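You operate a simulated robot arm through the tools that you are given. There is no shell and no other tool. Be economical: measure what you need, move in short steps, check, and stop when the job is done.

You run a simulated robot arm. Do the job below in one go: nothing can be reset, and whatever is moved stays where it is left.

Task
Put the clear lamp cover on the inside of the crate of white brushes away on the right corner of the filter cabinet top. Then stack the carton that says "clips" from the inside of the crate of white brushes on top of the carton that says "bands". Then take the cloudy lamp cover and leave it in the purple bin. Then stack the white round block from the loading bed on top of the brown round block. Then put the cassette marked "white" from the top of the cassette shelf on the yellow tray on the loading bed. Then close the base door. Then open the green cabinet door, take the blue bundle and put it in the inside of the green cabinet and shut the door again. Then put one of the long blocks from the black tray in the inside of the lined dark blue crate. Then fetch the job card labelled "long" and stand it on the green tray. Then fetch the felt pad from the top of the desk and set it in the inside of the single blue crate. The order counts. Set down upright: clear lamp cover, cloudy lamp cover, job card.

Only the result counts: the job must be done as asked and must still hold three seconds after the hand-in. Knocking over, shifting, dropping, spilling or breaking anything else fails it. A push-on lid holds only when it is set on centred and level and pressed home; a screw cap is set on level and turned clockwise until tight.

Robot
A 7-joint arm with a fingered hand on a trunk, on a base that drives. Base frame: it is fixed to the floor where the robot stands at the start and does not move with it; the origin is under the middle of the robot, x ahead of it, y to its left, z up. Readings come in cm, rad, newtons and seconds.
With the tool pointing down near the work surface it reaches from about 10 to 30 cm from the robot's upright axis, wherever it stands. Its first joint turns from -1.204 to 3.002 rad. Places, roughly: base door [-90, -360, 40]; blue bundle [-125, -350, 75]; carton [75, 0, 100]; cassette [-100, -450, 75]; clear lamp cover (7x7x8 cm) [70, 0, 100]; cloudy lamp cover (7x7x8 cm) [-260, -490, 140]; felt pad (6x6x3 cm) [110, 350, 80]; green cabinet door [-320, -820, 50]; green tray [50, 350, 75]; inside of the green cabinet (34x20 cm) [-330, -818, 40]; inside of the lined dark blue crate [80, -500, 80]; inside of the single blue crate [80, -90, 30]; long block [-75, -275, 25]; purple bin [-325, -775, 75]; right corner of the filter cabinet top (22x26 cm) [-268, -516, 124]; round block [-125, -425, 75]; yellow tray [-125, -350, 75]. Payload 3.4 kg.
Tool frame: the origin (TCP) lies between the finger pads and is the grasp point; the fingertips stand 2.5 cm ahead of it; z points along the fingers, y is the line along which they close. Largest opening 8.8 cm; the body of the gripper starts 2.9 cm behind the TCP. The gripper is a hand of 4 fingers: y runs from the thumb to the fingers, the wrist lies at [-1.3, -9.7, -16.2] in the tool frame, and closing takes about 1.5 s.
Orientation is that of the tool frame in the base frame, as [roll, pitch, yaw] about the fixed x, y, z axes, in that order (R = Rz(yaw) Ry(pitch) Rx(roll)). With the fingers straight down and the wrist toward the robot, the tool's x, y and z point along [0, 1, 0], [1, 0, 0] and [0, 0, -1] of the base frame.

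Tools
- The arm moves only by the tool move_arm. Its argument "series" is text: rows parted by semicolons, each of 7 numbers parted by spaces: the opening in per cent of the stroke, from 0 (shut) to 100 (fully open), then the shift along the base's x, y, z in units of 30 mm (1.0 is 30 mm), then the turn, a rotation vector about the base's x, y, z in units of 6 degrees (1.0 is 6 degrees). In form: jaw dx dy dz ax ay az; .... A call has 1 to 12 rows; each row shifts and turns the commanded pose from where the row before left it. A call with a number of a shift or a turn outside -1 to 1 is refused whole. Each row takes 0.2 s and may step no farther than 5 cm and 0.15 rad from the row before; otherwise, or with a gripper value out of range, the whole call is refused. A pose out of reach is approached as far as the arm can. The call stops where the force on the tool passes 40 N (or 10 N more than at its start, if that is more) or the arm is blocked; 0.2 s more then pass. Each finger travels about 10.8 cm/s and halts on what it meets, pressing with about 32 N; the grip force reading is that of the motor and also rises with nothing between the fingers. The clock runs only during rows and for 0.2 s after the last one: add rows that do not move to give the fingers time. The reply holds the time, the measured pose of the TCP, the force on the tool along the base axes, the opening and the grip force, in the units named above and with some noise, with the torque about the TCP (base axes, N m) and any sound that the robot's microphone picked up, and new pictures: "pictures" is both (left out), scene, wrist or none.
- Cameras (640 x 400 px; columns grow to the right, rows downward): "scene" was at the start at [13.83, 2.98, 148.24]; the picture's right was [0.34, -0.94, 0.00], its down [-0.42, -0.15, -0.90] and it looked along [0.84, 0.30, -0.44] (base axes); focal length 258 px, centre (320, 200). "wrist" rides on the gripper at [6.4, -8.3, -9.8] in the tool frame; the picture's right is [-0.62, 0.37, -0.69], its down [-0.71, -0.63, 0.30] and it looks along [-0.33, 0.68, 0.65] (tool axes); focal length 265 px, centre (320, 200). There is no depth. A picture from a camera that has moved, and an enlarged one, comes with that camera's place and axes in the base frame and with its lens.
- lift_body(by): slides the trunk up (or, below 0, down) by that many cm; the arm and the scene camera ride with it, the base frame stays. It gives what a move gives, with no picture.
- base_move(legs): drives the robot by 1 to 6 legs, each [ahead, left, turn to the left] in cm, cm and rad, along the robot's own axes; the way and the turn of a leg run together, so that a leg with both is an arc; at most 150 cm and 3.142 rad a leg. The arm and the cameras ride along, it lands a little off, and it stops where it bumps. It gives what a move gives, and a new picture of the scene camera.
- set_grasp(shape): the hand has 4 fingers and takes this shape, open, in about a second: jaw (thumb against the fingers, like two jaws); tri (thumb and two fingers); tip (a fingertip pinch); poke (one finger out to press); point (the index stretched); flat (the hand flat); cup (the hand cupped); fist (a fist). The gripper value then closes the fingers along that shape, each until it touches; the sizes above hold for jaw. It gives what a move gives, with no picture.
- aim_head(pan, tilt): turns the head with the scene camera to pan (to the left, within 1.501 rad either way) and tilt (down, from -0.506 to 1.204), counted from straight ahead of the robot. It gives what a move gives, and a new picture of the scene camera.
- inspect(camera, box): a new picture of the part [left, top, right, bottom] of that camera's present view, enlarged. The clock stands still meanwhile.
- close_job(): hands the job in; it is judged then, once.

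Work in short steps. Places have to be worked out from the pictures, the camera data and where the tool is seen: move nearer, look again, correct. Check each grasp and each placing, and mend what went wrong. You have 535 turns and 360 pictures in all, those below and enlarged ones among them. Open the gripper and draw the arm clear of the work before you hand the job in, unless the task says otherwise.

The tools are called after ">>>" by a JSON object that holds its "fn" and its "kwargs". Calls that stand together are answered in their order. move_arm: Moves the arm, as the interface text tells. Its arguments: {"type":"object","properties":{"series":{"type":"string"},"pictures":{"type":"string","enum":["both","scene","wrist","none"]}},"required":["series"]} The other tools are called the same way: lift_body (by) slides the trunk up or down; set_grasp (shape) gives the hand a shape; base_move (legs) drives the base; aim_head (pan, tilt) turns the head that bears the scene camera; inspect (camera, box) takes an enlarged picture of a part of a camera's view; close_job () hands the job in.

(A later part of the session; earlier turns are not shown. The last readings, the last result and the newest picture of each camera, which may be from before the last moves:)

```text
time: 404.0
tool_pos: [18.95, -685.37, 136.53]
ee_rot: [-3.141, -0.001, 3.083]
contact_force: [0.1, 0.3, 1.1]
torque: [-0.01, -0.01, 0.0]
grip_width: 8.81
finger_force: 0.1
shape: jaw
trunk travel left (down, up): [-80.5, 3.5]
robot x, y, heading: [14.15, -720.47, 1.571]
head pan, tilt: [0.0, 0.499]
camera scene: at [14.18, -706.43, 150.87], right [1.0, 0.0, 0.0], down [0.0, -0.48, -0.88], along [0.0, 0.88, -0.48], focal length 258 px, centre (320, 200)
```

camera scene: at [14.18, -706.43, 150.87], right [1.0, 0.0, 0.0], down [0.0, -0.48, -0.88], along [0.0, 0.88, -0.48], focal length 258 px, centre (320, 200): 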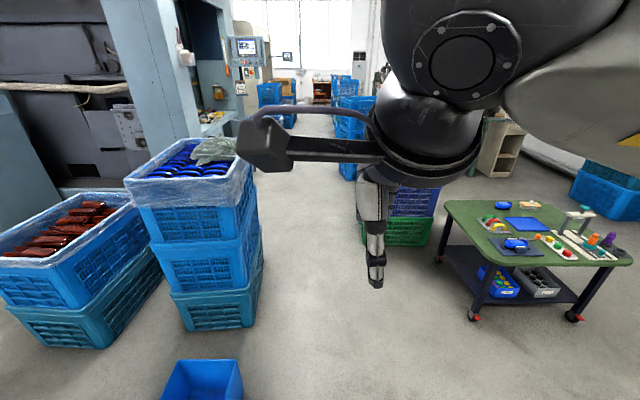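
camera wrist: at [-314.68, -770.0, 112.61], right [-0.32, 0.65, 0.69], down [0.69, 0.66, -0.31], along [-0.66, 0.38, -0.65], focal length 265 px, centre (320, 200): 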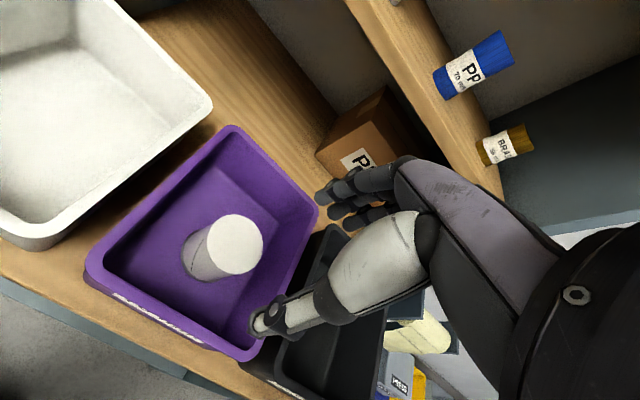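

I drive north to y≈−415 and turn left to face the loading bed.

>>> {"fn": "base_move", "kwargs": {"legs": [[120, 0, 0], [110, 0, 0], [75, 8, 0], [0, 0, 1.571]]}}

>>> {"fn": "aim_head", "kwargs": {"pan": 0.1, "tilt": 0.6}}

```text
time: 422.8
tool_pos: [-30.8, -409.87, 136.65]
ee_rot: [-3.141, 0.0, -1.64]
contact_force: [-0.5, 0.5, 0.4]
torque: [-0.02, -0.03, -0.01]
grip_width: 8.75
finger_force: 0.1
shape: jaw
trunk travel left (down, up): [-80.5, 3.5]
robot x, y, heading: [4.12, -415.11, 3.134]
head pan, tilt: [0.0, 0.499]
camera scene: at [-9.74, -415.07, 150.87], right [0.0, 1.0, 0.0], down [0.48, 0.0, -0.88], along [-0.88, 0.0, -0.48], focal length 258 px, centre (320, 200)
```

scene: 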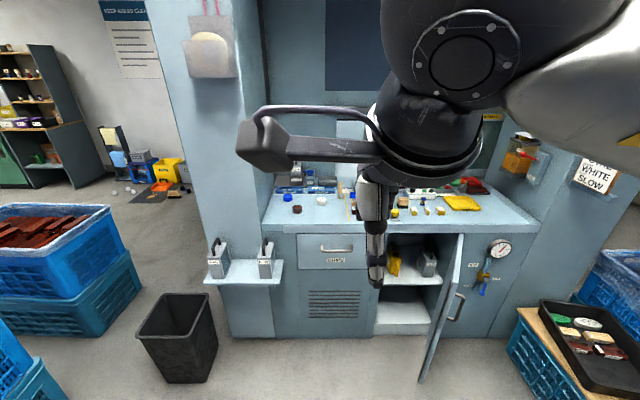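

```text
time: 423.5
tool_pos: [-30.81, -409.78, 136.52]
ee_rot: [-3.141, -0.001, -1.637]
contact_force: [-0.1, -0.6, -0.6]
torque: [-0.04, -0.03, -0.01]
grip_width: 8.77
finger_force: 0.0
shape: jaw
trunk travel left (down, up): [-80.5, 3.5]
robot x, y, heading: [3.76, -414.91, 3.141]
head pan, tilt: [0.099, 0.6]
camera scene: at [-9.44, -415.94, 149.97], right [-0.1, 1.0, 0.0], down [0.56, 0.05, -0.83], along [-0.82, -0.08, -0.56], focal length 258 px, centre (320, 200)
```

scene: 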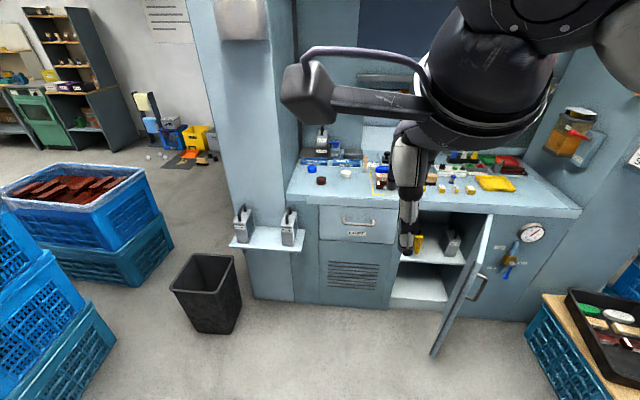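

I zoom in on the bed, cassette shelf and door.

>>> {"fn": "inspect", "kwargs": {"camera": "scene", "box": [220, 130, 400, 260]}}

>>> {"fn": "inspect", "kwargs": {"camera": "scene", "box": [380, 130, 600, 360]}}

```text
3.08 times, centred on (310, 195) of scene
camera zoom: at [-9.44, -415.94, 149.97], right [-0.1, 1.0, 0.0], down [0.56, 0.05, -0.83], along [-0.82, -0.08, -0.56], focal length 793 px, centre (351, 215)
```

zoom: 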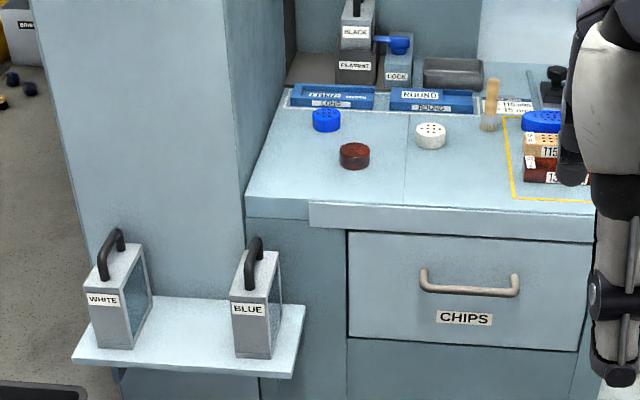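

```text
1.74 times, centred on (490, 245) of scene
camera zoom: at [-9.44, -415.94, 149.97], right [-0.1, 1.0, 0.0], down [0.56, 0.05, -0.83], along [-0.82, -0.08, -0.56], focal length 448 px, centre (24, 122)
```

zoom: 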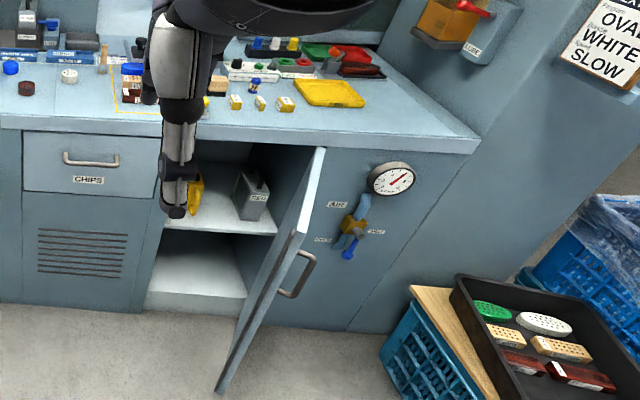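

Blocks: white ≈(−143, −414), brown ≈(−133, −427). I approach to (−58, −408), lower the trunk and look again.

>>> {"fn": "base_move", "kwargs": {"legs": [[60, -8, 0]]}}

>>> {"fn": "lift_body", "kwargs": {"by": -28}}

>>> {"fn": "aim_head", "kwargs": {"pan": 0.0, "tilt": 0.65}}

```text
time: 426.9
tool_pos: [-91.19, -402.48, 136.55]
ee_rot: [3.141, -0.001, -1.626]
contact_force: [-0.6, -0.9, 0.1]
torque: [-0.04, -0.01, 0.04]
grip_width: 8.78
finger_force: 0.0
shape: jaw
trunk travel left (down, up): [-80.5, 3.5]
robot x, y, heading: [-56.03, -407.33, -3.138]
head pan, tilt: [0.099, 0.6]
camera scene: at [-69.78, -408.26, 149.96], right [-0.11, 0.99, 0.0], down [0.56, 0.06, -0.83], along [-0.82, -0.09, -0.56], focal length 258 px, centre (320, 200)
```

scene: 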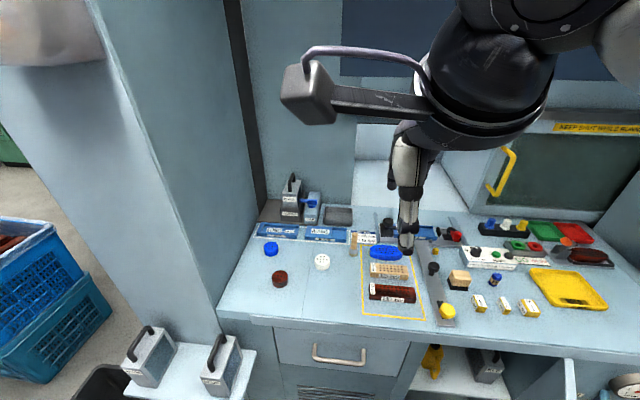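

```text
time: 429.7
tool_pos: [-91.25, -402.35, 108.54]
ee_rot: [-3.141, 0.001, -1.626]
contact_force: [0.5, 0.9, -0.4]
torque: [-0.05, 0.02, 0.0]
grip_width: 8.77
finger_force: 0.1
shape: jaw
trunk travel left (down, up): [-52.5, 31.5]
robot x, y, heading: [-56.32, -407.46, -3.134]
head pan, tilt: [0.099, 0.6]
```

```text
time: 430.4
tool_pos: [-91.19, -402.39, 108.53]
ee_rot: [3.141, 0.001, -1.625]
contact_force: [0.9, 0.1, -0.1]
torque: [0.01, 0.02, 0.01]
grip_width: 8.79
finger_force: 0.2
shape: jaw
trunk travel left (down, up): [-52.5, 31.5]
robot x, y, heading: [-56.13, -407.2, -3.129]
head pan, tilt: [0.0, 0.649]
camera scene: at [-69.67, -407.39, 121.54], right [-0.01, 1.0, 0.0], down [0.6, 0.01, -0.8], along [-0.8, -0.01, -0.6], focal length 258 px, centre (320, 200)
```

scene: 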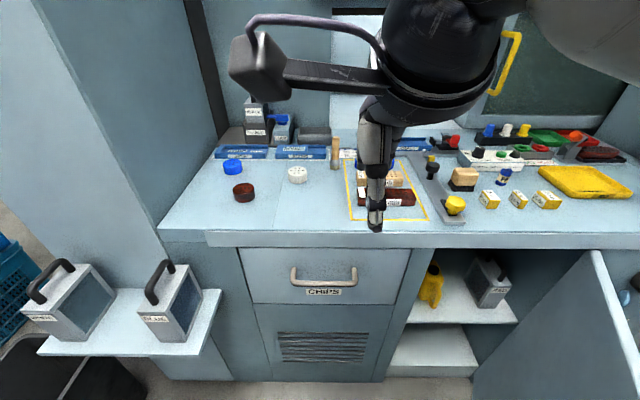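

Bed top is z≈85, front edge x≈−106; white block (−126.7, −413.8), brown (−118.4, −425.8). I drive 12 cm closer and move the hand above the white block.

>>> {"fn": "base_move", "kwargs": {"legs": [[12, 0, 0]]}}

>>> {"fn": "move_arm", "kwargs": {"series": "100 -0.99 -0.47 0 0 0 0;100 -0.99 -0.47 0 0 0 0;100 -0.99 -0.47 0 0 0 0;100 -0.99 -0.47 0 0 0 0;100 -0.99 -0.47 0 0 0 0;100 -0.99 -0.47 -0.5 0 0 0;100 -0.99 -0.47 -0.7 0 0 0;100 -0.99 -0.47 -0.7 0 0 0;100 0 0 -1 0 0 0", "pictures": "both"}}

```text
time: 431.6
tool_pos: [-103.09, -402.44, 108.52]
ee_rot: [-3.141, 0.001, -1.626]
contact_force: [0.2, 0.9, -0.1]
torque: [-0.02, -0.06, 0.01]
grip_width: 8.78
finger_force: 0.0
shape: jaw
trunk travel left (down, up): [-52.5, 31.5]
robot x, y, heading: [-67.84, -407.04, -3.135]
head pan, tilt: [0.0, 0.649]
camera scene: at [-81.58, -407.47, 121.52], right [-0.01, 1.0, 0.0], down [0.61, 0.0, -0.8], along [-0.8, -0.01, -0.61], focal length 258 px, centre (320, 200)
```

scene: 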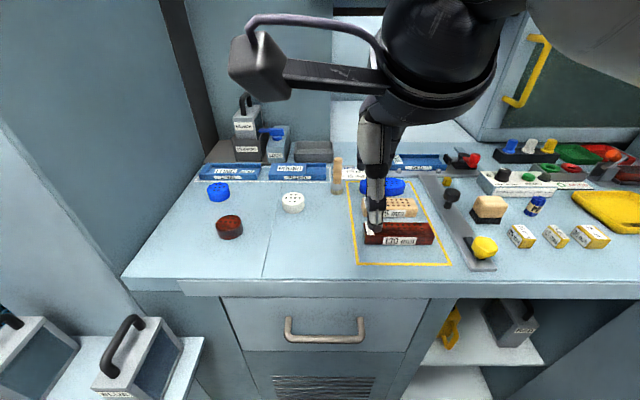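

```text
time: 433.6
tool_pos: [-126.8, -413.65, 99.78]
ee_rot: [3.139, 0.0, -1.626]
contact_force: [0.5, -0.3, 0.1]
torque: [0.02, 0.04, 0.01]
grip_width: 8.78
finger_force: 0.1
shape: jaw
trunk travel left (down, up): [-52.5, 31.5]
robot x, y, heading: [-67.72, -407.26, -3.134]
head pan, tilt: [0.0, 0.649]
camera scene: at [-81.49, -407.4, 121.54], right [-0.01, 1.0, 0.0], down [0.6, 0.0, -0.8], along [-0.8, -0.01, -0.6], focal length 258 px, centre (320, 200)
camera wrist: at [-118.79, -420.59, 109.66], right [-0.33, 0.64, 0.69], down [0.67, 0.68, -0.31], along [-0.67, 0.36, -0.65], focal length 265 px, centre (320, 200)
```

scene: 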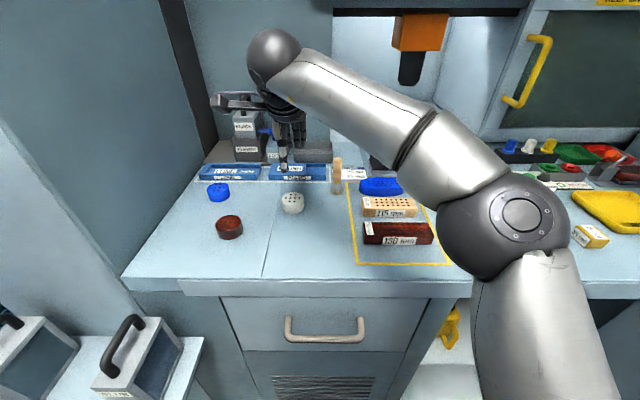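
wrist: 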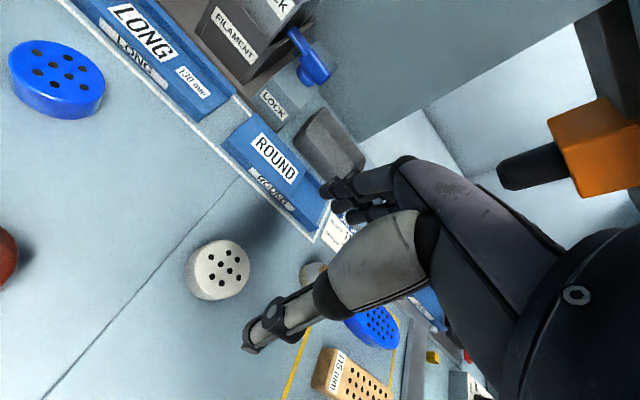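

White block at (−127.2, −414.1). I lower to z≈89.

>>> {"fn": "move_arm", "kwargs": {"series": "100 -0.13 -0.13 -1 0 0 0;100 0 0 -1 0 0 0;100 0 0 -1 0 0 0;100 0 0 -0.5 0 0 0", "pictures": "wrist"}}

```text
time: 434.6
tool_pos: [-126.99, -414.13, 89.29]
ee_rot: [3.14, -0.003, -1.628]
contact_force: [-0.7, -0.4, 0.0]
torque: [0.02, 0.02, -0.01]
grip_width: 8.78
finger_force: 0.0
shape: jaw
trunk travel left (down, up): [-52.5, 31.5]
robot x, y, heading: [-67.74, -407.51, -3.134]
head pan, tilt: [0.0, 0.649]
camera wrist: at [-119.15, -421.02, 99.07], right [-0.33, 0.64, 0.69], down [0.67, 0.68, -0.31], along [-0.67, 0.36, -0.65], focal length 265 px, centre (320, 200)
```

wrist: 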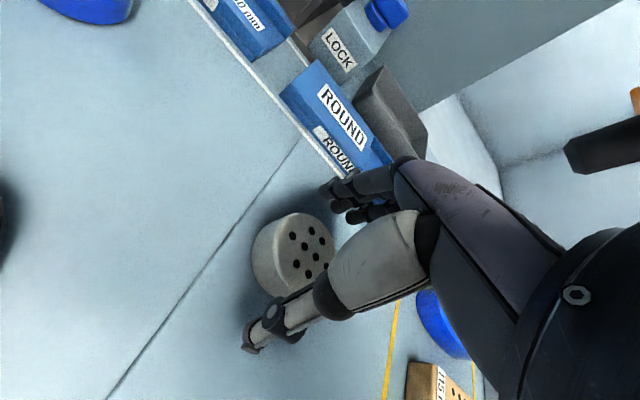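

Aligned. I descend in small steps to find the bed surface.

>>> {"fn": "move_arm", "kwargs": {"series": "100 0 0 -0.2 0 0 0;100 0 0 -0.15 0 0 0;100 0 0 -0.12 0 0 0;100 0 0 -0.12 0 0 0", "pictures": "none"}}

```text
time: 435.6
tool_pos: [-127.1, -414.16, 87.55]
ee_rot: [3.141, -0.001, -1.627]
contact_force: [-1.1, -1.5, 1.1]
torque: [-0.01, 0.02, 0.0]
grip_width: 8.78
finger_force: 0.0
shape: jaw
trunk travel left (down, up): [-52.5, 31.5]
robot x, y, heading: [-68.19, -406.99, -3.136]
head pan, tilt: [0.0, 0.649]
```

>>> {"fn": "move_arm", "kwargs": {"series": "100 0 0 -0.1 0 0 0;100 0 0 -0.1 0 0 0;100 0 0 -0.1 0 0 0", "pictures": "wrist"}}

```text
time: 436.4
tool_pos: [-126.86, -414.16, 87.19]
ee_rot: [3.129, -0.005, -1.628]
contact_force: [0.6, -0.7, 27.6]
torque: [0.23, 0.93, -0.1]
grip_width: 8.68
finger_force: 0.1
shape: jaw
trunk travel left (down, up): [-52.5, 31.5]
robot x, y, heading: [-68.0, -407.53, -3.134]
head pan, tilt: [0.0, 0.649]
camera wrist: at [-118.78, -421.06, 96.97], right [-0.32, 0.64, 0.69], down [0.67, 0.68, -0.32], along [-0.67, 0.36, -0.65], focal length 265 px, centre (320, 200)
```

wrist: 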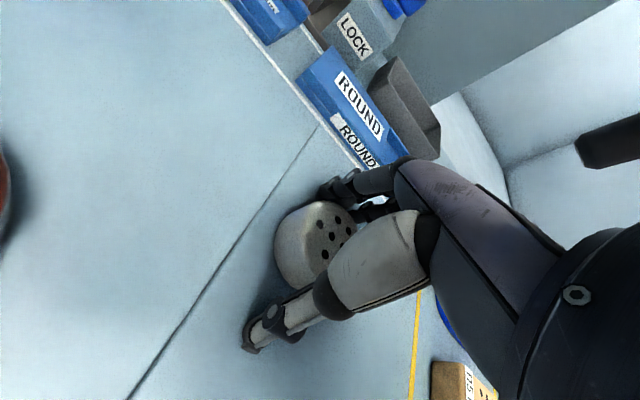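

Bed at z≈84.7. I raise 0.5 cm, close on the block.

>>> {"fn": "move_arm", "kwargs": {"series": "100 0 0 0.2 0 0 0;80 0 0 0 0 0 0;60 0 0 0 0 0 0;45 0 0 0 0 0 0;40 0 0 0 0 0 0;40 0 0 0 0 0 0;40 0 0 0.3 0 0 0;40 0 0 0.7 0 0 0;40 0 0 1 0 0 0", "pictures": "both"}}

```text
time: 438.4
tool_pos: [-127.04, -414.43, 93.38]
ee_rot: [3.141, -0.001, -1.625]
contact_force: [-0.2, -0.1, -0.4]
torque: [-0.03, -0.02, -0.01]
grip_width: 4.14
finger_force: 32.2
shape: jaw
trunk travel left (down, up): [-52.5, 31.5]
robot x, y, heading: [-67.86, -407.0, -3.132]
head pan, tilt: [0.0, 0.649]
camera scene: at [-81.47, -407.49, 121.53], right [-0.01, 1.0, 0.0], down [0.6, 0.0, -0.8], along [-0.8, -0.01, -0.6], focal length 258 px, centre (320, 200)
camera wrist: at [-119.15, -421.27, 103.11], right [-0.33, 0.64, 0.69], down [0.67, 0.68, -0.3], along [-0.66, 0.36, -0.65], focal length 265 px, centre (320, 200)
```

scene: 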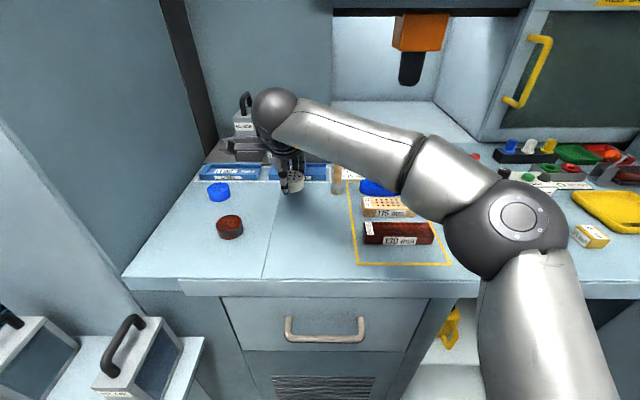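
wrist: 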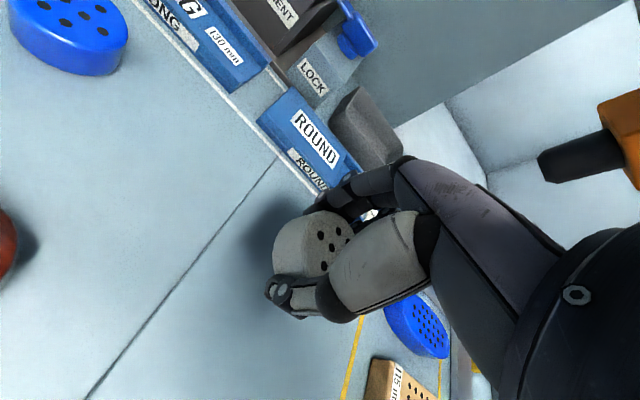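

White block held. I bring it near the brown block at z≈97 and look.

>>> {"fn": "move_arm", "kwargs": {"series": "40 0.4 -0.95 0.4 0 0 0;40 0.6 -0.95 0.4 0 0 0;40 0.6 -0.95 0.3 0 0 0;40 0.6 -0.95 0.1 0 0 0", "pictures": "both"}}

>>> {"fn": "inspect", "kwargs": {"camera": "scene", "box": [160, 130, 320, 260]}}

```text
time: 439.4
tool_pos: [-120.46, -425.68, 96.91]
ee_rot: [-3.141, -0.002, -1.627]
contact_force: [0.2, 0.7, -1.2]
torque: [0.0, 0.02, -0.02]
grip_width: 4.13
finger_force: 31.7
shape: jaw
trunk travel left (down, up): [-52.5, 31.5]
robot x, y, heading: [-68.19, -407.51, -3.139]
head pan, tilt: [0.0, 0.649]
camera scene: at [-81.45, -407.55, 121.54], right [-0.01, 1.0, 0.0], down [0.6, 0.01, -0.8], along [-0.8, -0.01, -0.6], focal length 258 px, centre (320, 200)
camera wrist: at [-112.49, -432.58, 106.68], right [-0.33, 0.64, 0.69], down [0.67, 0.68, -0.3], along [-0.66, 0.36, -0.65], focal length 265 px, centre (320, 200)
```

scene: 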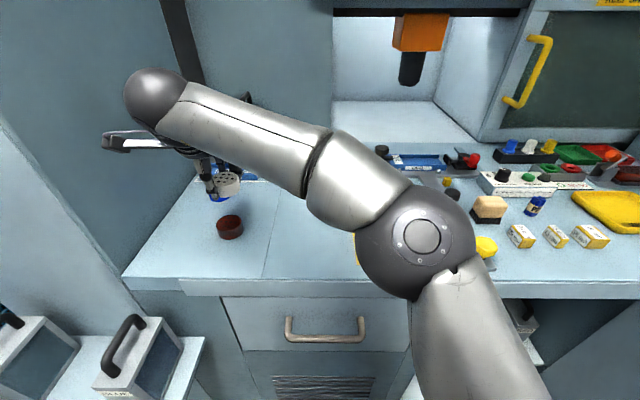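
wrist: 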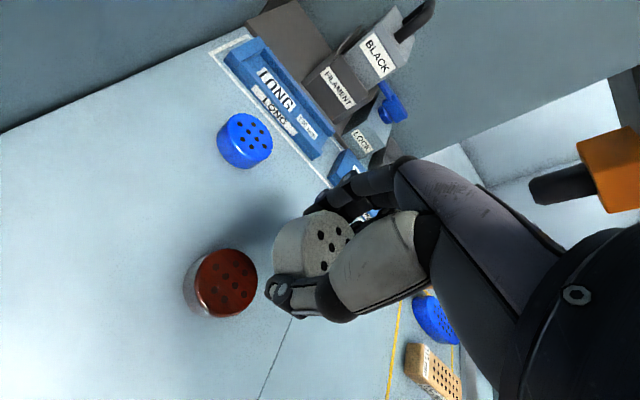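

```text
3.08 times, centred on (240, 195) of scene
camera zoom: at [-81.45, -407.55, 121.54], right [-0.01, 1.0, 0.0], down [0.6, 0.01, -0.8], along [-0.8, -0.01, -0.6], focal length 793 px, centre (566, 215)
```

zoom: 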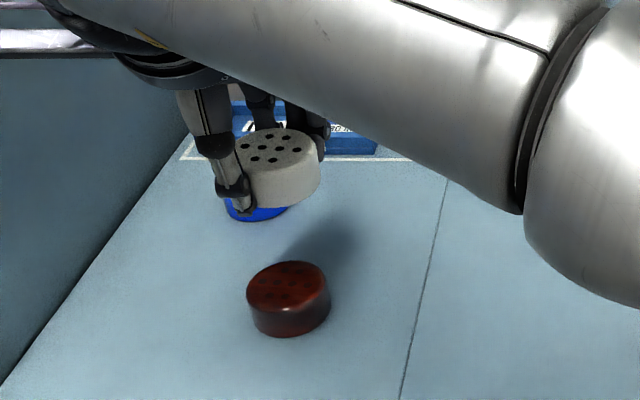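

Brown centre (−119, −425.8), top 87.4; white is 0.5 cm off TCP. I shift +2.0/−0.6 and lower to z≈91.5.

>>> {"fn": "move_arm", "kwargs": {"series": "40 0.65 -0.2 0 0 0 0;40 0 0 -0.7 0 0 0;40 0 0 -0.7 0 0 0;40 0 0 -0.4 0 0 0", "pictures": "both"}}

>>> {"fn": "inspect", "kwargs": {"camera": "scene", "box": [160, 130, 320, 260]}}

```text
time: 440.4
tool_pos: [-118.72, -426.04, 91.51]
ee_rot: [-3.141, -0.001, -1.626]
contact_force: [-0.6, 0.0, -0.2]
torque: [0.0, -0.01, -0.03]
grip_width: 4.12
finger_force: 31.9
shape: jaw
trunk travel left (down, up): [-52.5, 31.5]
robot x, y, heading: [-67.62, -407.41, -3.136]
head pan, tilt: [0.0, 0.649]
camera scene: at [-81.5, -407.48, 121.53], right [-0.01, 1.0, 0.0], down [0.6, 0.0, -0.8], along [-0.8, -0.01, -0.6], focal length 258 px, centre (320, 200)
camera wrist: at [-110.74, -433.0, 101.26], right [-0.33, 0.64, 0.69], down [0.67, 0.68, -0.31], along [-0.66, 0.36, -0.65], focal length 265 px, centre (320, 200)
```

scene: 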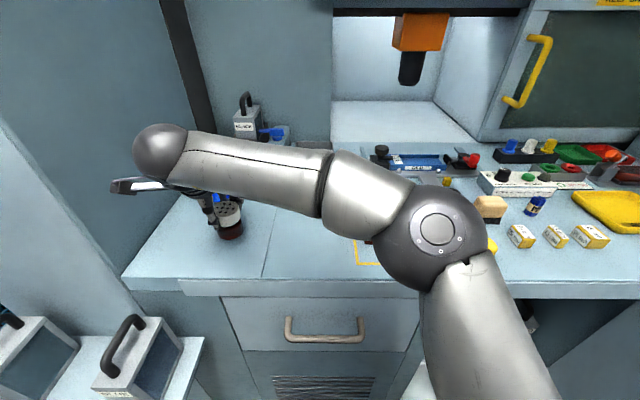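
wrist: 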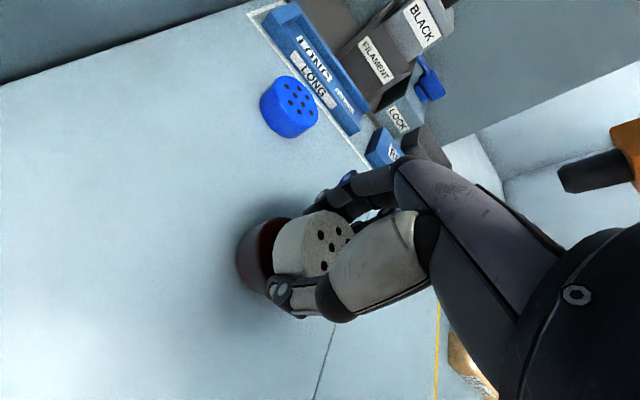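

```text
3.08 times, centred on (240, 195) of scene
camera zoom: at [-81.5, -407.48, 121.53], right [-0.01, 1.0, 0.0], down [0.6, 0.0, -0.8], along [-0.8, -0.01, -0.6], focal length 793 px, centre (566, 215)
```

zoom: 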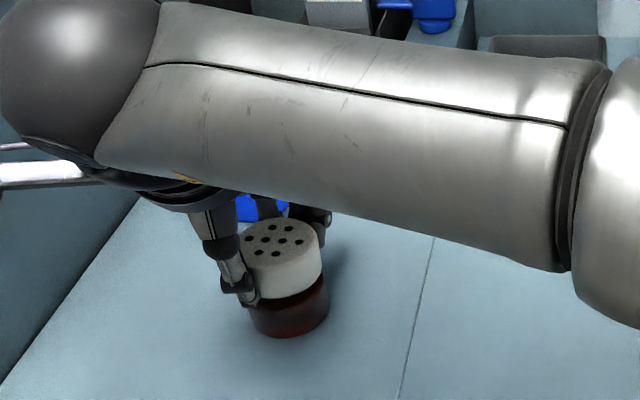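

White needs about +0.5 in y and −0.5 in x. I correct and lower to contact.

>>> {"fn": "move_arm", "kwargs": {"series": "40 -0.16 0.16 0 0 0 0;40 0 0 -0.15 0 0 0;40 0 0 -0.12 0 0 0;40 0 0 -0.1 0 0 0", "pictures": "none"}}

>>> {"fn": "inspect", "kwargs": {"camera": "scene", "box": [160, 130, 320, 260]}}

```text
time: 441.4
tool_pos: [-119.18, -425.52, 90.34]
ee_rot: [-3.141, -0.001, -1.627]
contact_force: [0.4, 1.2, -0.9]
torque: [0.01, -0.04, -0.02]
grip_width: 4.13
finger_force: 32.0
shape: jaw
trunk travel left (down, up): [-52.5, 31.5]
robot x, y, heading: [-67.91, -406.94, -3.13]
head pan, tilt: [0.0, 0.649]
```

```text
3.08 times, centred on (240, 195) of scene
camera zoom: at [-81.49, -407.48, 121.53], right [-0.01, 1.0, 0.0], down [0.6, 0.0, -0.8], along [-0.8, -0.01, -0.6], focal length 793 px, centre (566, 215)
```

zoom: 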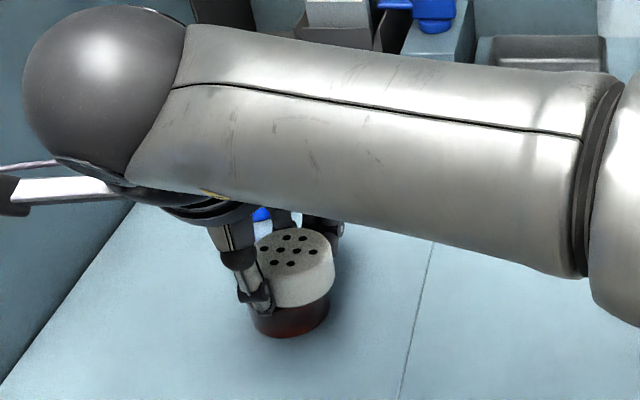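

Slight overshoot; I move back 0.3 cm in y and lower to contact.

>>> {"fn": "move_arm", "kwargs": {"series": "40 0 -0.1 0 0 0 0;40 0 0 -0.08 0 0 0;40 0 0 -0.08 0 0 0;40 0 0 -0.08 0 0 0", "pictures": "wrist"}}

>>> {"fn": "inspect", "kwargs": {"camera": "scene", "box": [160, 130, 320, 260]}}

```text
time: 442.4
tool_pos: [-118.91, -426.0, 90.09]
ee_rot: [3.134, -0.005, -1.628]
contact_force: [-2.9, -1.9, 22.2]
torque: [-0.12, 0.59, 0.05]
grip_width: 4.15
finger_force: 32.1
shape: jaw
trunk travel left (down, up): [-52.5, 31.5]
robot x, y, heading: [-67.86, -407.37, -3.131]
head pan, tilt: [0.0, 0.649]
camera wrist: at [-110.97, -432.8, 99.85], right [-0.33, 0.64, 0.69], down [0.67, 0.68, -0.31], along [-0.67, 0.36, -0.65], focal length 265 px, centre (320, 200)
```

wrist: 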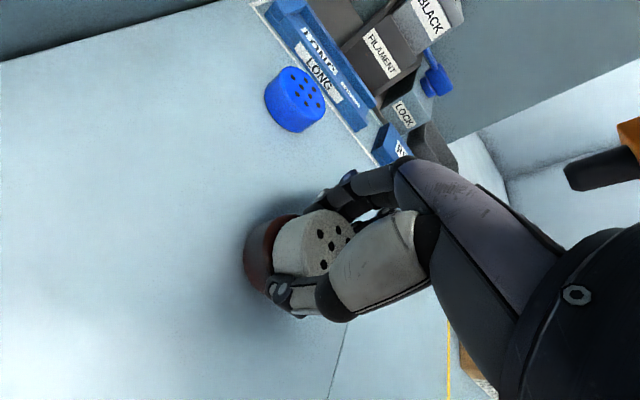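

```text
3.08 times, centred on (240, 195) of scene
camera zoom: at [-81.23, -407.41, 121.61], right [-0.01, 1.0, 0.0], down [0.6, 0.0, -0.8], along [-0.8, -0.01, -0.6], focal length 793 px, centre (566, 215)
```

zoom: 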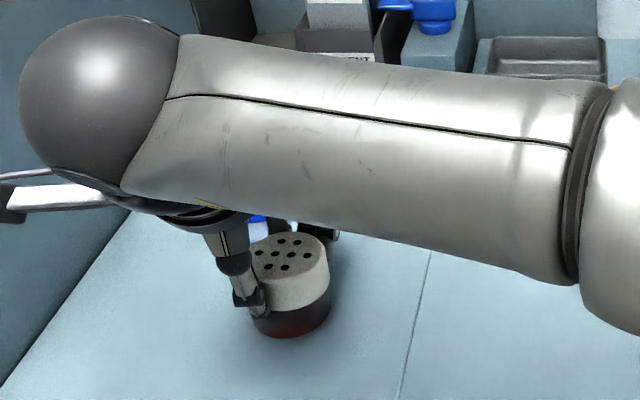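

Aligned and in contact. I ease and open, then lift.

>>> {"fn": "move_arm", "kwargs": {"series": "40 0 0 0.1 0 0 0;55 0 0 0 0 0 0;65 0 0 0 0 0 0;80 0 0 0 0 0 0;95 0 0 0 0 0 0;100 0 0 0 0 0 0;100 0 0 0.4 0 0 0;100 0 0 0.8 0 0 0;100 0 0 1 0 0 0;100 0 0 1 0 0 0", "pictures": "wrist"}}

>>> {"fn": "inspect", "kwargs": {"camera": "scene", "box": [160, 130, 320, 260]}}

```text
time: 444.6
tool_pos: [-118.9, -426.09, 99.6]
ee_rot: [-3.141, 0.0, -1.626]
contact_force: [-0.2, -0.4, 1.0]
torque: [0.01, 0.0, -0.03]
grip_width: 8.76
finger_force: 0.0
shape: jaw
trunk travel left (down, up): [-52.5, 31.5]
robot x, y, heading: [-67.85, -407.34, -3.134]
head pan, tilt: [0.0, 0.649]
camera wrist: at [-110.97, -433.02, 109.4], right [-0.33, 0.64, 0.69], down [0.67, 0.68, -0.31], along [-0.67, 0.36, -0.65], focal length 265 px, centre (320, 200)
```

wrist: 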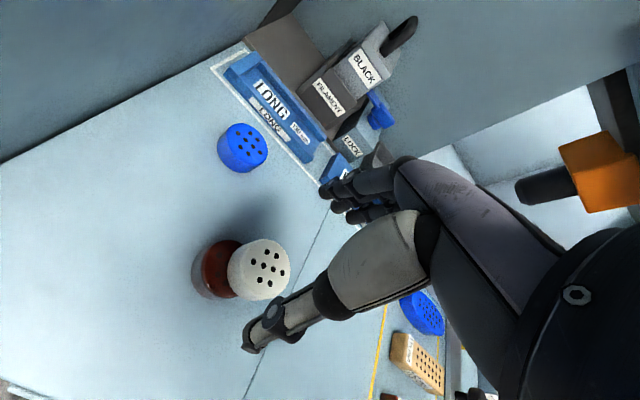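

```text
3.08 times, centred on (240, 195) of scene
camera zoom: at [-81.44, -407.49, 121.54], right [-0.01, 1.0, 0.0], down [0.6, 0.0, -0.8], along [-0.8, -0.01, -0.6], focal length 793 px, centre (566, 215)
```

zoom: 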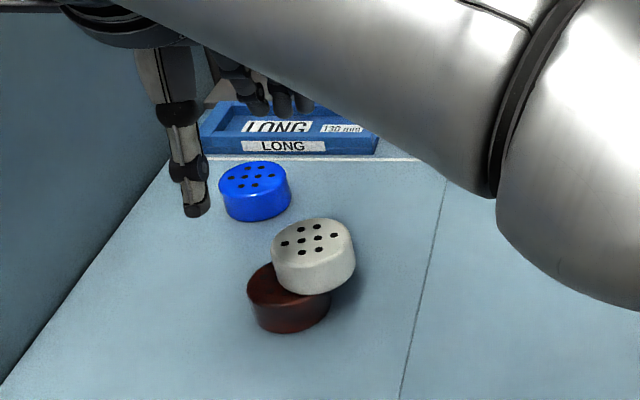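

The white block slipped ~1.9 cm off centre on release. I re-grip it: white at (−120.1, −424.2).

>>> {"fn": "move_arm", "kwargs": {"series": "100 -0.35 0.62 0 0 0 0;100 0 0 -1 0 0 0;100 0 0 -1 0 0 0;100 0 0 -0.7 0 0 0;100 0 0 -0.3 0 0 0", "pictures": "wrist"}}

>>> {"fn": "inspect", "kwargs": {"camera": "scene", "box": [160, 130, 320, 260]}}

```text
time: 445.8
tool_pos: [-120.08, -424.16, 90.6]
ee_rot: [3.141, -0.003, -1.626]
contact_force: [-0.2, 0.6, -0.2]
torque: [0.02, 0.0, -0.03]
grip_width: 8.78
finger_force: 0.1
shape: jaw
trunk travel left (down, up): [-52.5, 31.5]
robot x, y, heading: [-67.96, -407.54, -3.136]
head pan, tilt: [0.0, 0.649]
camera wrist: at [-112.14, -431.02, 100.33], right [-0.33, 0.64, 0.69], down [0.67, 0.68, -0.31], along [-0.67, 0.36, -0.65], focal length 265 px, centre (320, 200)
```

wrist: 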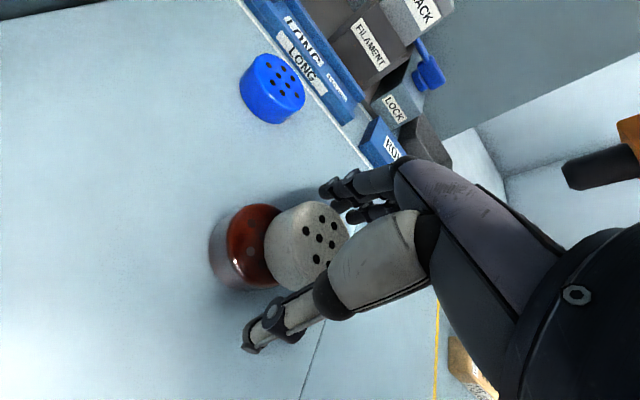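

```text
3.08 times, centred on (240, 195) of scene
camera zoom: at [-81.48, -407.47, 121.54], right [-0.01, 1.0, 0.0], down [0.6, 0.0, -0.8], along [-0.8, -0.01, -0.6], focal length 793 px, centre (566, 215)
```

zoom: 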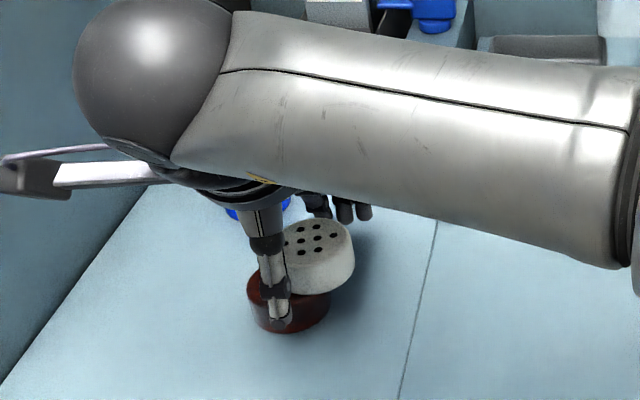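

>>> {"fn": "move_arm", "kwargs": {"series": "100 0 0.13 -0.05 0 0 0;85 0 0 0 0 0 0;70 0 0 0 0 0 0;58 0 0 0 0 0 0;48 0 0 0 0 0 0;42 0 0 0 0 0 0;42 0 0 0 0 0 0", "pictures": "wrist"}}

>>> {"fn": "inspect", "kwargs": {"camera": "scene", "box": [160, 130, 320, 260]}}

```text
time: 447.4
tool_pos: [-120.12, -423.59, 90.34]
ee_rot: [3.141, 0.0, -1.625]
contact_force: [0.1, 0.5, 0.1]
torque: [-0.02, -0.01, 0.02]
grip_width: 4.23
finger_force: 32.2
shape: jaw
trunk travel left (down, up): [-52.5, 31.5]
robot x, y, heading: [-67.59, -407.65, -3.134]
head pan, tilt: [0.0, 0.649]
camera wrist: at [-112.17, -430.61, 100.17], right [-0.33, 0.64, 0.69], down [0.67, 0.68, -0.31], along [-0.66, 0.36, -0.65], focal length 265 px, centre (320, 200)
```

wrist: 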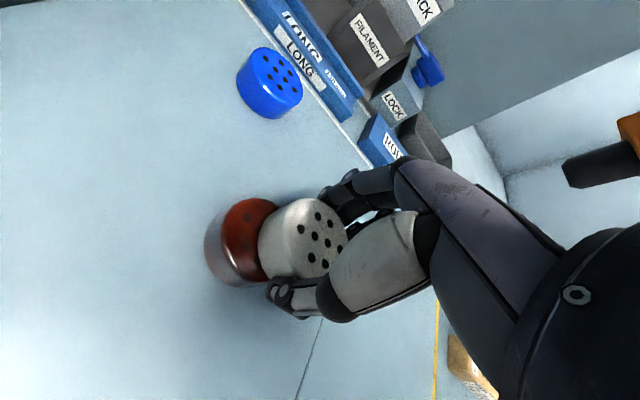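

```text
3.08 times, centred on (240, 195) of scene
camera zoom: at [-81.48, -407.47, 121.53], right [-0.01, 1.0, 0.0], down [0.6, 0.0, -0.8], along [-0.8, -0.01, -0.6], focal length 793 px, centre (566, 215)
```

zoom: 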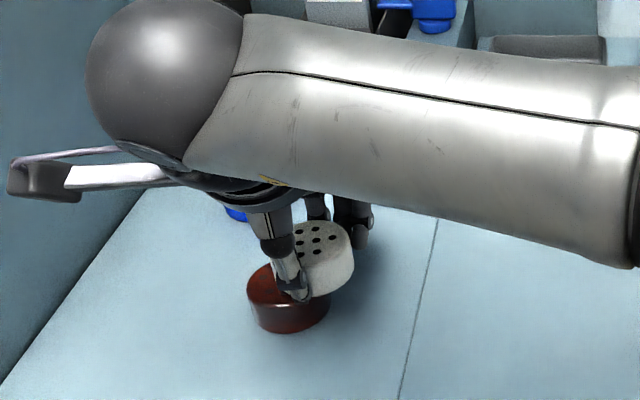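

Recomputing with perspective, white must move (+1.3, −2.1). I lift slightly, move and check.

>>> {"fn": "move_arm", "kwargs": {"series": "42 0 0 0.25 0 0 0;42 0.22 -0.35 0 0 0 0;42 0.21 -0.35 0 0 0 0;42 0 0 0 0 0 0", "pictures": "wrist"}}

>>> {"fn": "inspect", "kwargs": {"camera": "scene", "box": [160, 130, 320, 260]}}

```text
time: 448.4
tool_pos: [-118.83, -425.77, 91.17]
ee_rot: [-3.141, 0.001, -1.626]
contact_force: [-0.6, -1.0, -1.0]
torque: [0.0, 0.02, 0.0]
grip_width: 4.26
finger_force: 32.2
shape: jaw
trunk travel left (down, up): [-52.5, 31.5]
robot x, y, heading: [-67.7, -407.16, -3.135]
head pan, tilt: [0.0, 0.649]
camera wrist: at [-110.86, -432.77, 100.92], right [-0.33, 0.64, 0.69], down [0.67, 0.68, -0.31], along [-0.66, 0.36, -0.65], focal length 265 px, centre (320, 200)
```

wrist: 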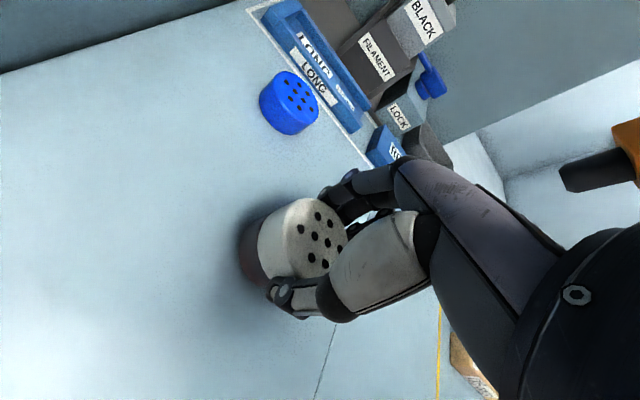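

```text
3.08 times, centred on (240, 195) of scene
camera zoom: at [-81.49, -407.47, 121.53], right [-0.01, 1.0, 0.0], down [0.6, 0.0, -0.8], along [-0.8, -0.01, -0.6], focal length 793 px, centre (566, 215)
```

zoom: 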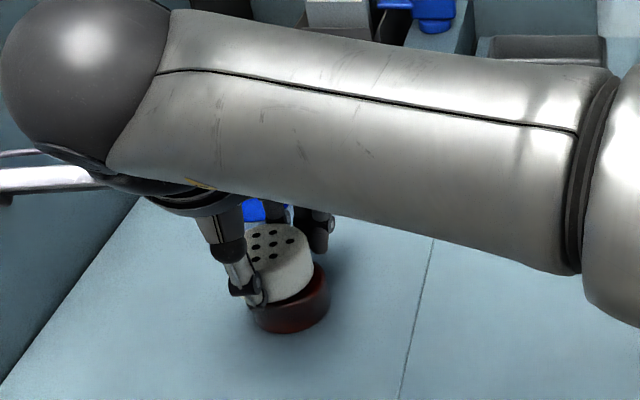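

White is ~0.7 cm too far −y. I correct, lower to light contact, and will open very gradually.

>>> {"fn": "move_arm", "kwargs": {"series": "42 0 0.24 0 0 0 0;42 0 0 -0.12 0 0 0;42 0 0 -0.08 0 0 0;42 0 0 0 0 0 0", "pictures": "none"}}

>>> {"fn": "inspect", "kwargs": {"camera": "scene", "box": [200, 180, 280, 250]}}

```text
time: 449.4
tool_pos: [-118.8, -425.08, 90.43]
ee_rot: [3.141, -0.001, -1.626]
contact_force: [0.5, 0.7, -0.4]
torque: [0.01, 0.0, 0.01]
grip_width: 4.27
finger_force: 31.6
shape: jaw
trunk travel left (down, up): [-52.5, 31.5]
robot x, y, heading: [-68.09, -407.28, -3.135]
head pan, tilt: [0.0, 0.649]
```

```text
5.71 times, centred on (240, 215) of scene
camera zoom: at [-81.48, -407.48, 121.53], right [-0.01, 1.0, 0.0], down [0.6, 0.0, -0.8], along [-0.8, -0.01, -0.6], focal length 1472 px, centre (777, 114)
```

zoom: 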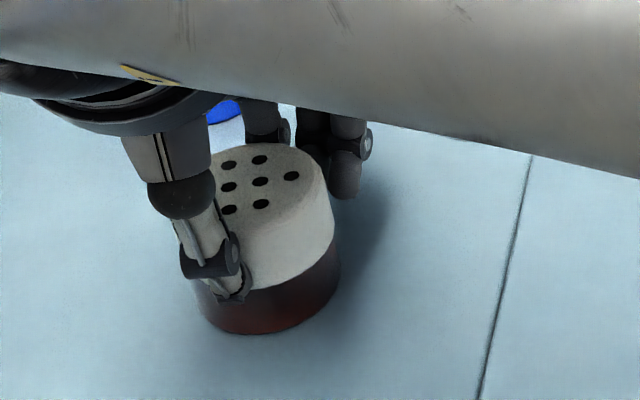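

White looks ~0.8 cm too far forward (+x). I check with the wrist view.

>>> {"fn": "inspect", "kwargs": {"camera": "wrist", "box": [210, 170, 370, 310]}}

```text
2.86 times, centred on (290, 240) of wrist
camera zoom: at [-110.88, -432.02, 100.3], right [-0.33, 0.64, 0.69], down [0.67, 0.68, -0.31], along [-0.66, 0.36, -0.65], focal length 758 px, centre (406, 86)
```

zoom: 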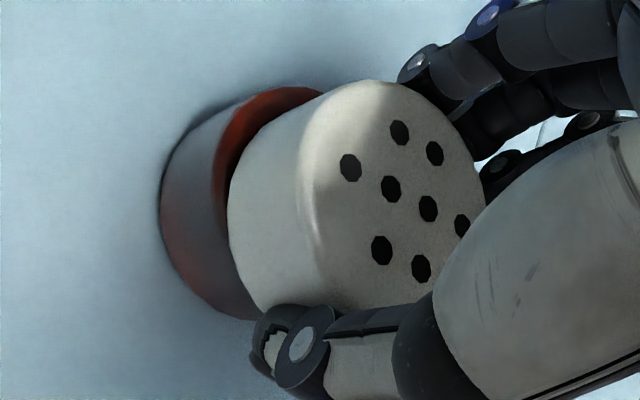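

Wrist view shows only a small offset. I shift −0.45 in x, −0.15 in y, then lower gently to contact.

>>> {"fn": "move_arm", "kwargs": {"series": "42 -0.15 -0.05 0 0 0 0;42 0 0 -0.08 0 0 0;42 0 0 -0.06 0 0 0;42 0 0 0 0 0 0", "pictures": "none"}}

```text
time: 450.4
tool_pos: [-119.28, -425.13, 90.2]
ee_rot: [3.137, -0.003, -1.627]
contact_force: [-2.1, -1.0, 12.4]
torque: [-0.04, 0.12, 0.02]
grip_width: 4.27
finger_force: 31.9
shape: jaw
trunk travel left (down, up): [-52.5, 31.5]
robot x, y, heading: [-67.71, -407.16, -3.131]
head pan, tilt: [0.0, 0.649]
```

Contact 12 N. I open slightly and look.

>>> {"fn": "move_arm", "kwargs": {"series": "50 0 0 0 0 0 0;54 0 0 0 0 0 0;58 0 0 0 0 0 0;62 0 0 0 0 0 0", "pictures": "wrist"}}

>>> {"fn": "inspect", "kwargs": {"camera": "scene", "box": [200, 180, 280, 250]}}

```text
time: 451.4
tool_pos: [-119.26, -425.19, 90.02]
ee_rot: [-3.14, 0.001, -1.626]
contact_force: [-0.2, 0.5, -0.2]
torque: [-0.04, 0.02, -0.04]
grip_width: 5.41
finger_force: 0.0
shape: jaw
trunk travel left (down, up): [-52.5, 31.5]
robot x, y, heading: [-68.18, -407.38, -3.132]
head pan, tilt: [0.0, 0.649]
camera wrist: at [-111.28, -432.15, 99.84], right [-0.33, 0.64, 0.69], down [0.67, 0.68, -0.3], along [-0.66, 0.36, -0.65], focal length 265 px, centre (320, 200)
```

wrist: 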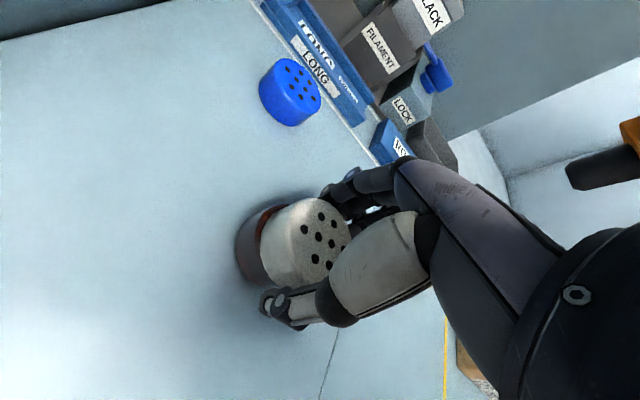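

```text
5.71 times, centred on (240, 215) of scene
camera zoom: at [-81.47, -407.47, 121.53], right [-0.01, 1.0, 0.0], down [0.6, 0.0, -0.8], along [-0.8, -0.01, -0.6], focal length 1472 px, centre (777, 114)
```

zoom: 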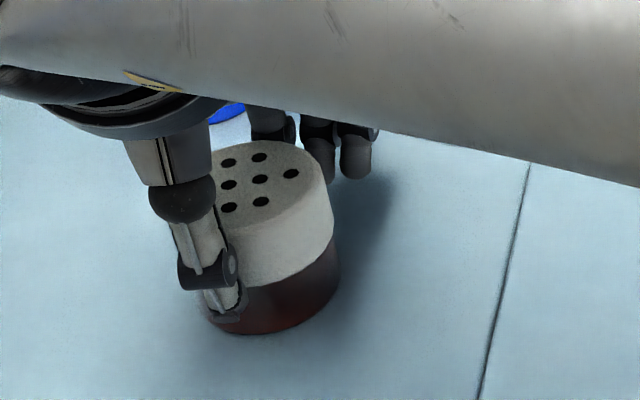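

Released well aligned. I open further and check before lifting.

>>> {"fn": "move_arm", "kwargs": {"series": "68 0 0 0 0 0 0;75 0 0 0 0 0 0;80 0 0 0 0 0 0;80 0 0 0.15 0 0 0;80 0 0 0.3 0 0 0", "pictures": "none"}}

>>> {"fn": "inspect", "kwargs": {"camera": "scene", "box": [200, 180, 280, 250]}}

```text
time: 452.6
tool_pos: [-119.21, -425.13, 91.49]
ee_rot: [-3.141, 0.003, -1.626]
contact_force: [0.5, -0.7, 0.6]
torque: [0.04, 0.0, -0.01]
grip_width: 7.01
finger_force: 0.0
shape: jaw
trunk travel left (down, up): [-52.5, 31.5]
robot x, y, heading: [-68.2, -407.43, -3.135]
head pan, tilt: [0.0, 0.649]
```

```text
5.71 times, centred on (240, 215) of scene
camera zoom: at [-81.47, -407.47, 121.54], right [-0.01, 1.0, 0.0], down [0.6, 0.0, -0.8], along [-0.8, -0.01, -0.6], focal length 1472 px, centre (777, 114)
```

zoom: 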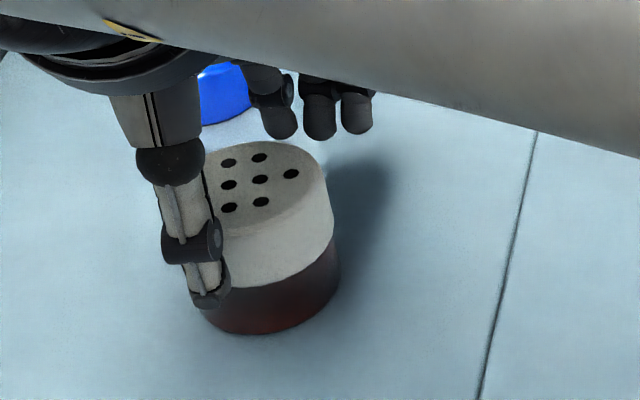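

Still aligned. I lift away.

>>> {"fn": "move_arm", "kwargs": {"series": "82 0 0 0.5 0 0 0;84 0 0 0.8 0 0 0;86 0 0 1 0 0 0;100 0 0 1 0 0 0;100 0 0 1 0 0 0", "pictures": "none"}}

>>> {"fn": "inspect", "kwargs": {"camera": "scene", "box": [180, 150, 300, 250]}}

>>> {"fn": "inspect", "kwargs": {"camera": "wrist", "box": [0, 0, 640, 400]}}

```text
time: 453.8
tool_pos: [-119.56, -424.97, 104.48]
ee_rot: [-3.141, -0.002, -1.63]
contact_force: [0.2, 0.1, 0.2]
torque: [-0.01, -0.03, 0.03]
grip_width: 8.73
finger_force: 0.0
shape: jaw
trunk travel left (down, up): [-52.5, 31.5]
robot x, y, heading: [-68.14, -407.0, -3.134]
head pan, tilt: [0.0, 0.649]
```

```text
4.00 times, centred on (240, 200) of scene
camera zoom: at [-81.44, -407.51, 121.54], right [-0.01, 1.0, 0.0], down [0.6, 0.0, -0.8], along [-0.8, -0.01, -0.6], focal length 1031 px, centre (640, 200)
```

zoom: 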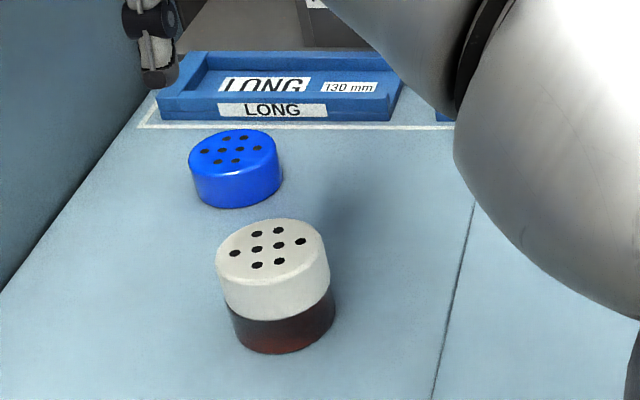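

```text
1.00 times, centred on (320, 200) of wrist (not enlarged: the box is as wide or as high as the picture)
camera zoom: at [-111.62, -431.89, 114.18], right [-0.33, 0.64, 0.69], down [0.67, 0.68, -0.31], along [-0.66, 0.36, -0.66], focal length 265 px, centre (320, 200)
```

zoom: 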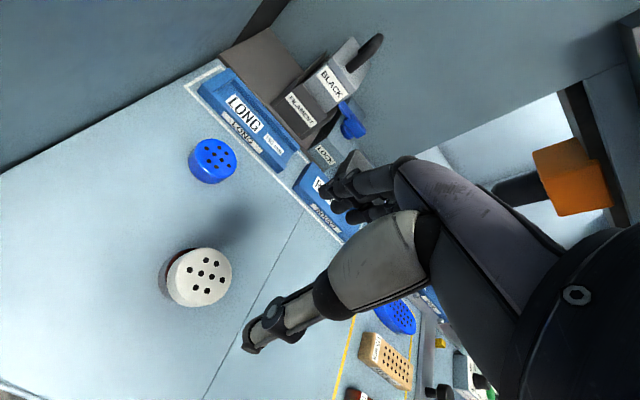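

The stack is perfect. Next, the "white" cassette on the side shelf at about (−101, −460). I reposition to face it and look.

>>> {"fn": "base_move", "kwargs": {"legs": [[-10, 0, 0], [0, 22, 0]]}}

>>> {"fn": "aim_head", "kwargs": {"pan": 0.6, "tilt": 0.8}}

```text
time: 456.0
tool_pos: [-109.72, -440.24, 104.43]
ee_rot: [-3.138, 0.008, -1.658]
contact_force: [1.6, 3.2, -1.2]
torque: [-0.21, 0.07, 0.0]
grip_width: 8.77
finger_force: 0.0
shape: jaw
trunk travel left (down, up): [-52.5, 31.5]
robot x, y, heading: [-57.87, -423.32, -3.138]
head pan, tilt: [0.0, 0.649]
stopped in leg 2: the force on the tool passed its limit at 75 N (the readings are from after the stop); the commanded pose is now the measured one
camera scene: at [-71.38, -423.47, 121.54], right [0.0, 1.0, 0.0], down [0.6, 0.0, -0.8], along [-0.8, 0.0, -0.6], focal length 258 px, centre (320, 200)
```

scene: 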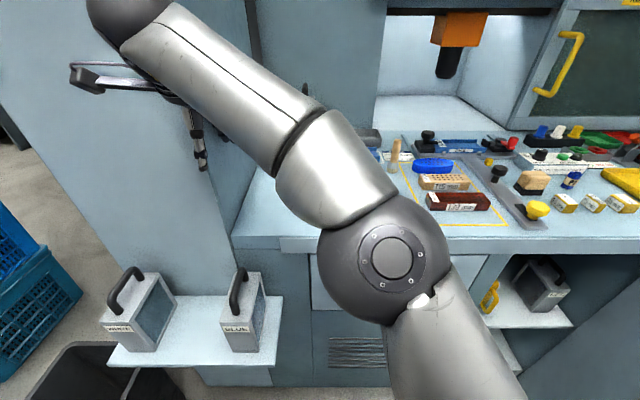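

```text
time: 457.0
tool_pos: [-109.65, -440.21, 104.39]
ee_rot: [-3.138, 0.006, -1.657]
contact_force: [0.2, 3.7, -0.8]
torque: [-0.22, 0.04, -0.04]
grip_width: 8.77
finger_force: 0.1
shape: jaw
trunk travel left (down, up): [-52.5, 31.5]
robot x, y, heading: [-58.02, -423.77, -3.138]
head pan, tilt: [0.6, 0.799]
camera scene: at [-69.36, -427.99, 120.28], right [-0.57, 0.82, 0.0], down [0.59, 0.41, -0.7], along [-0.57, -0.4, -0.72], focal length 258 px, centre (320, 200)
```

scene: 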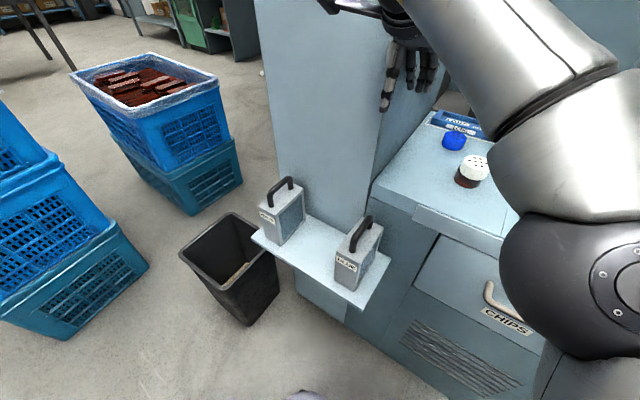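

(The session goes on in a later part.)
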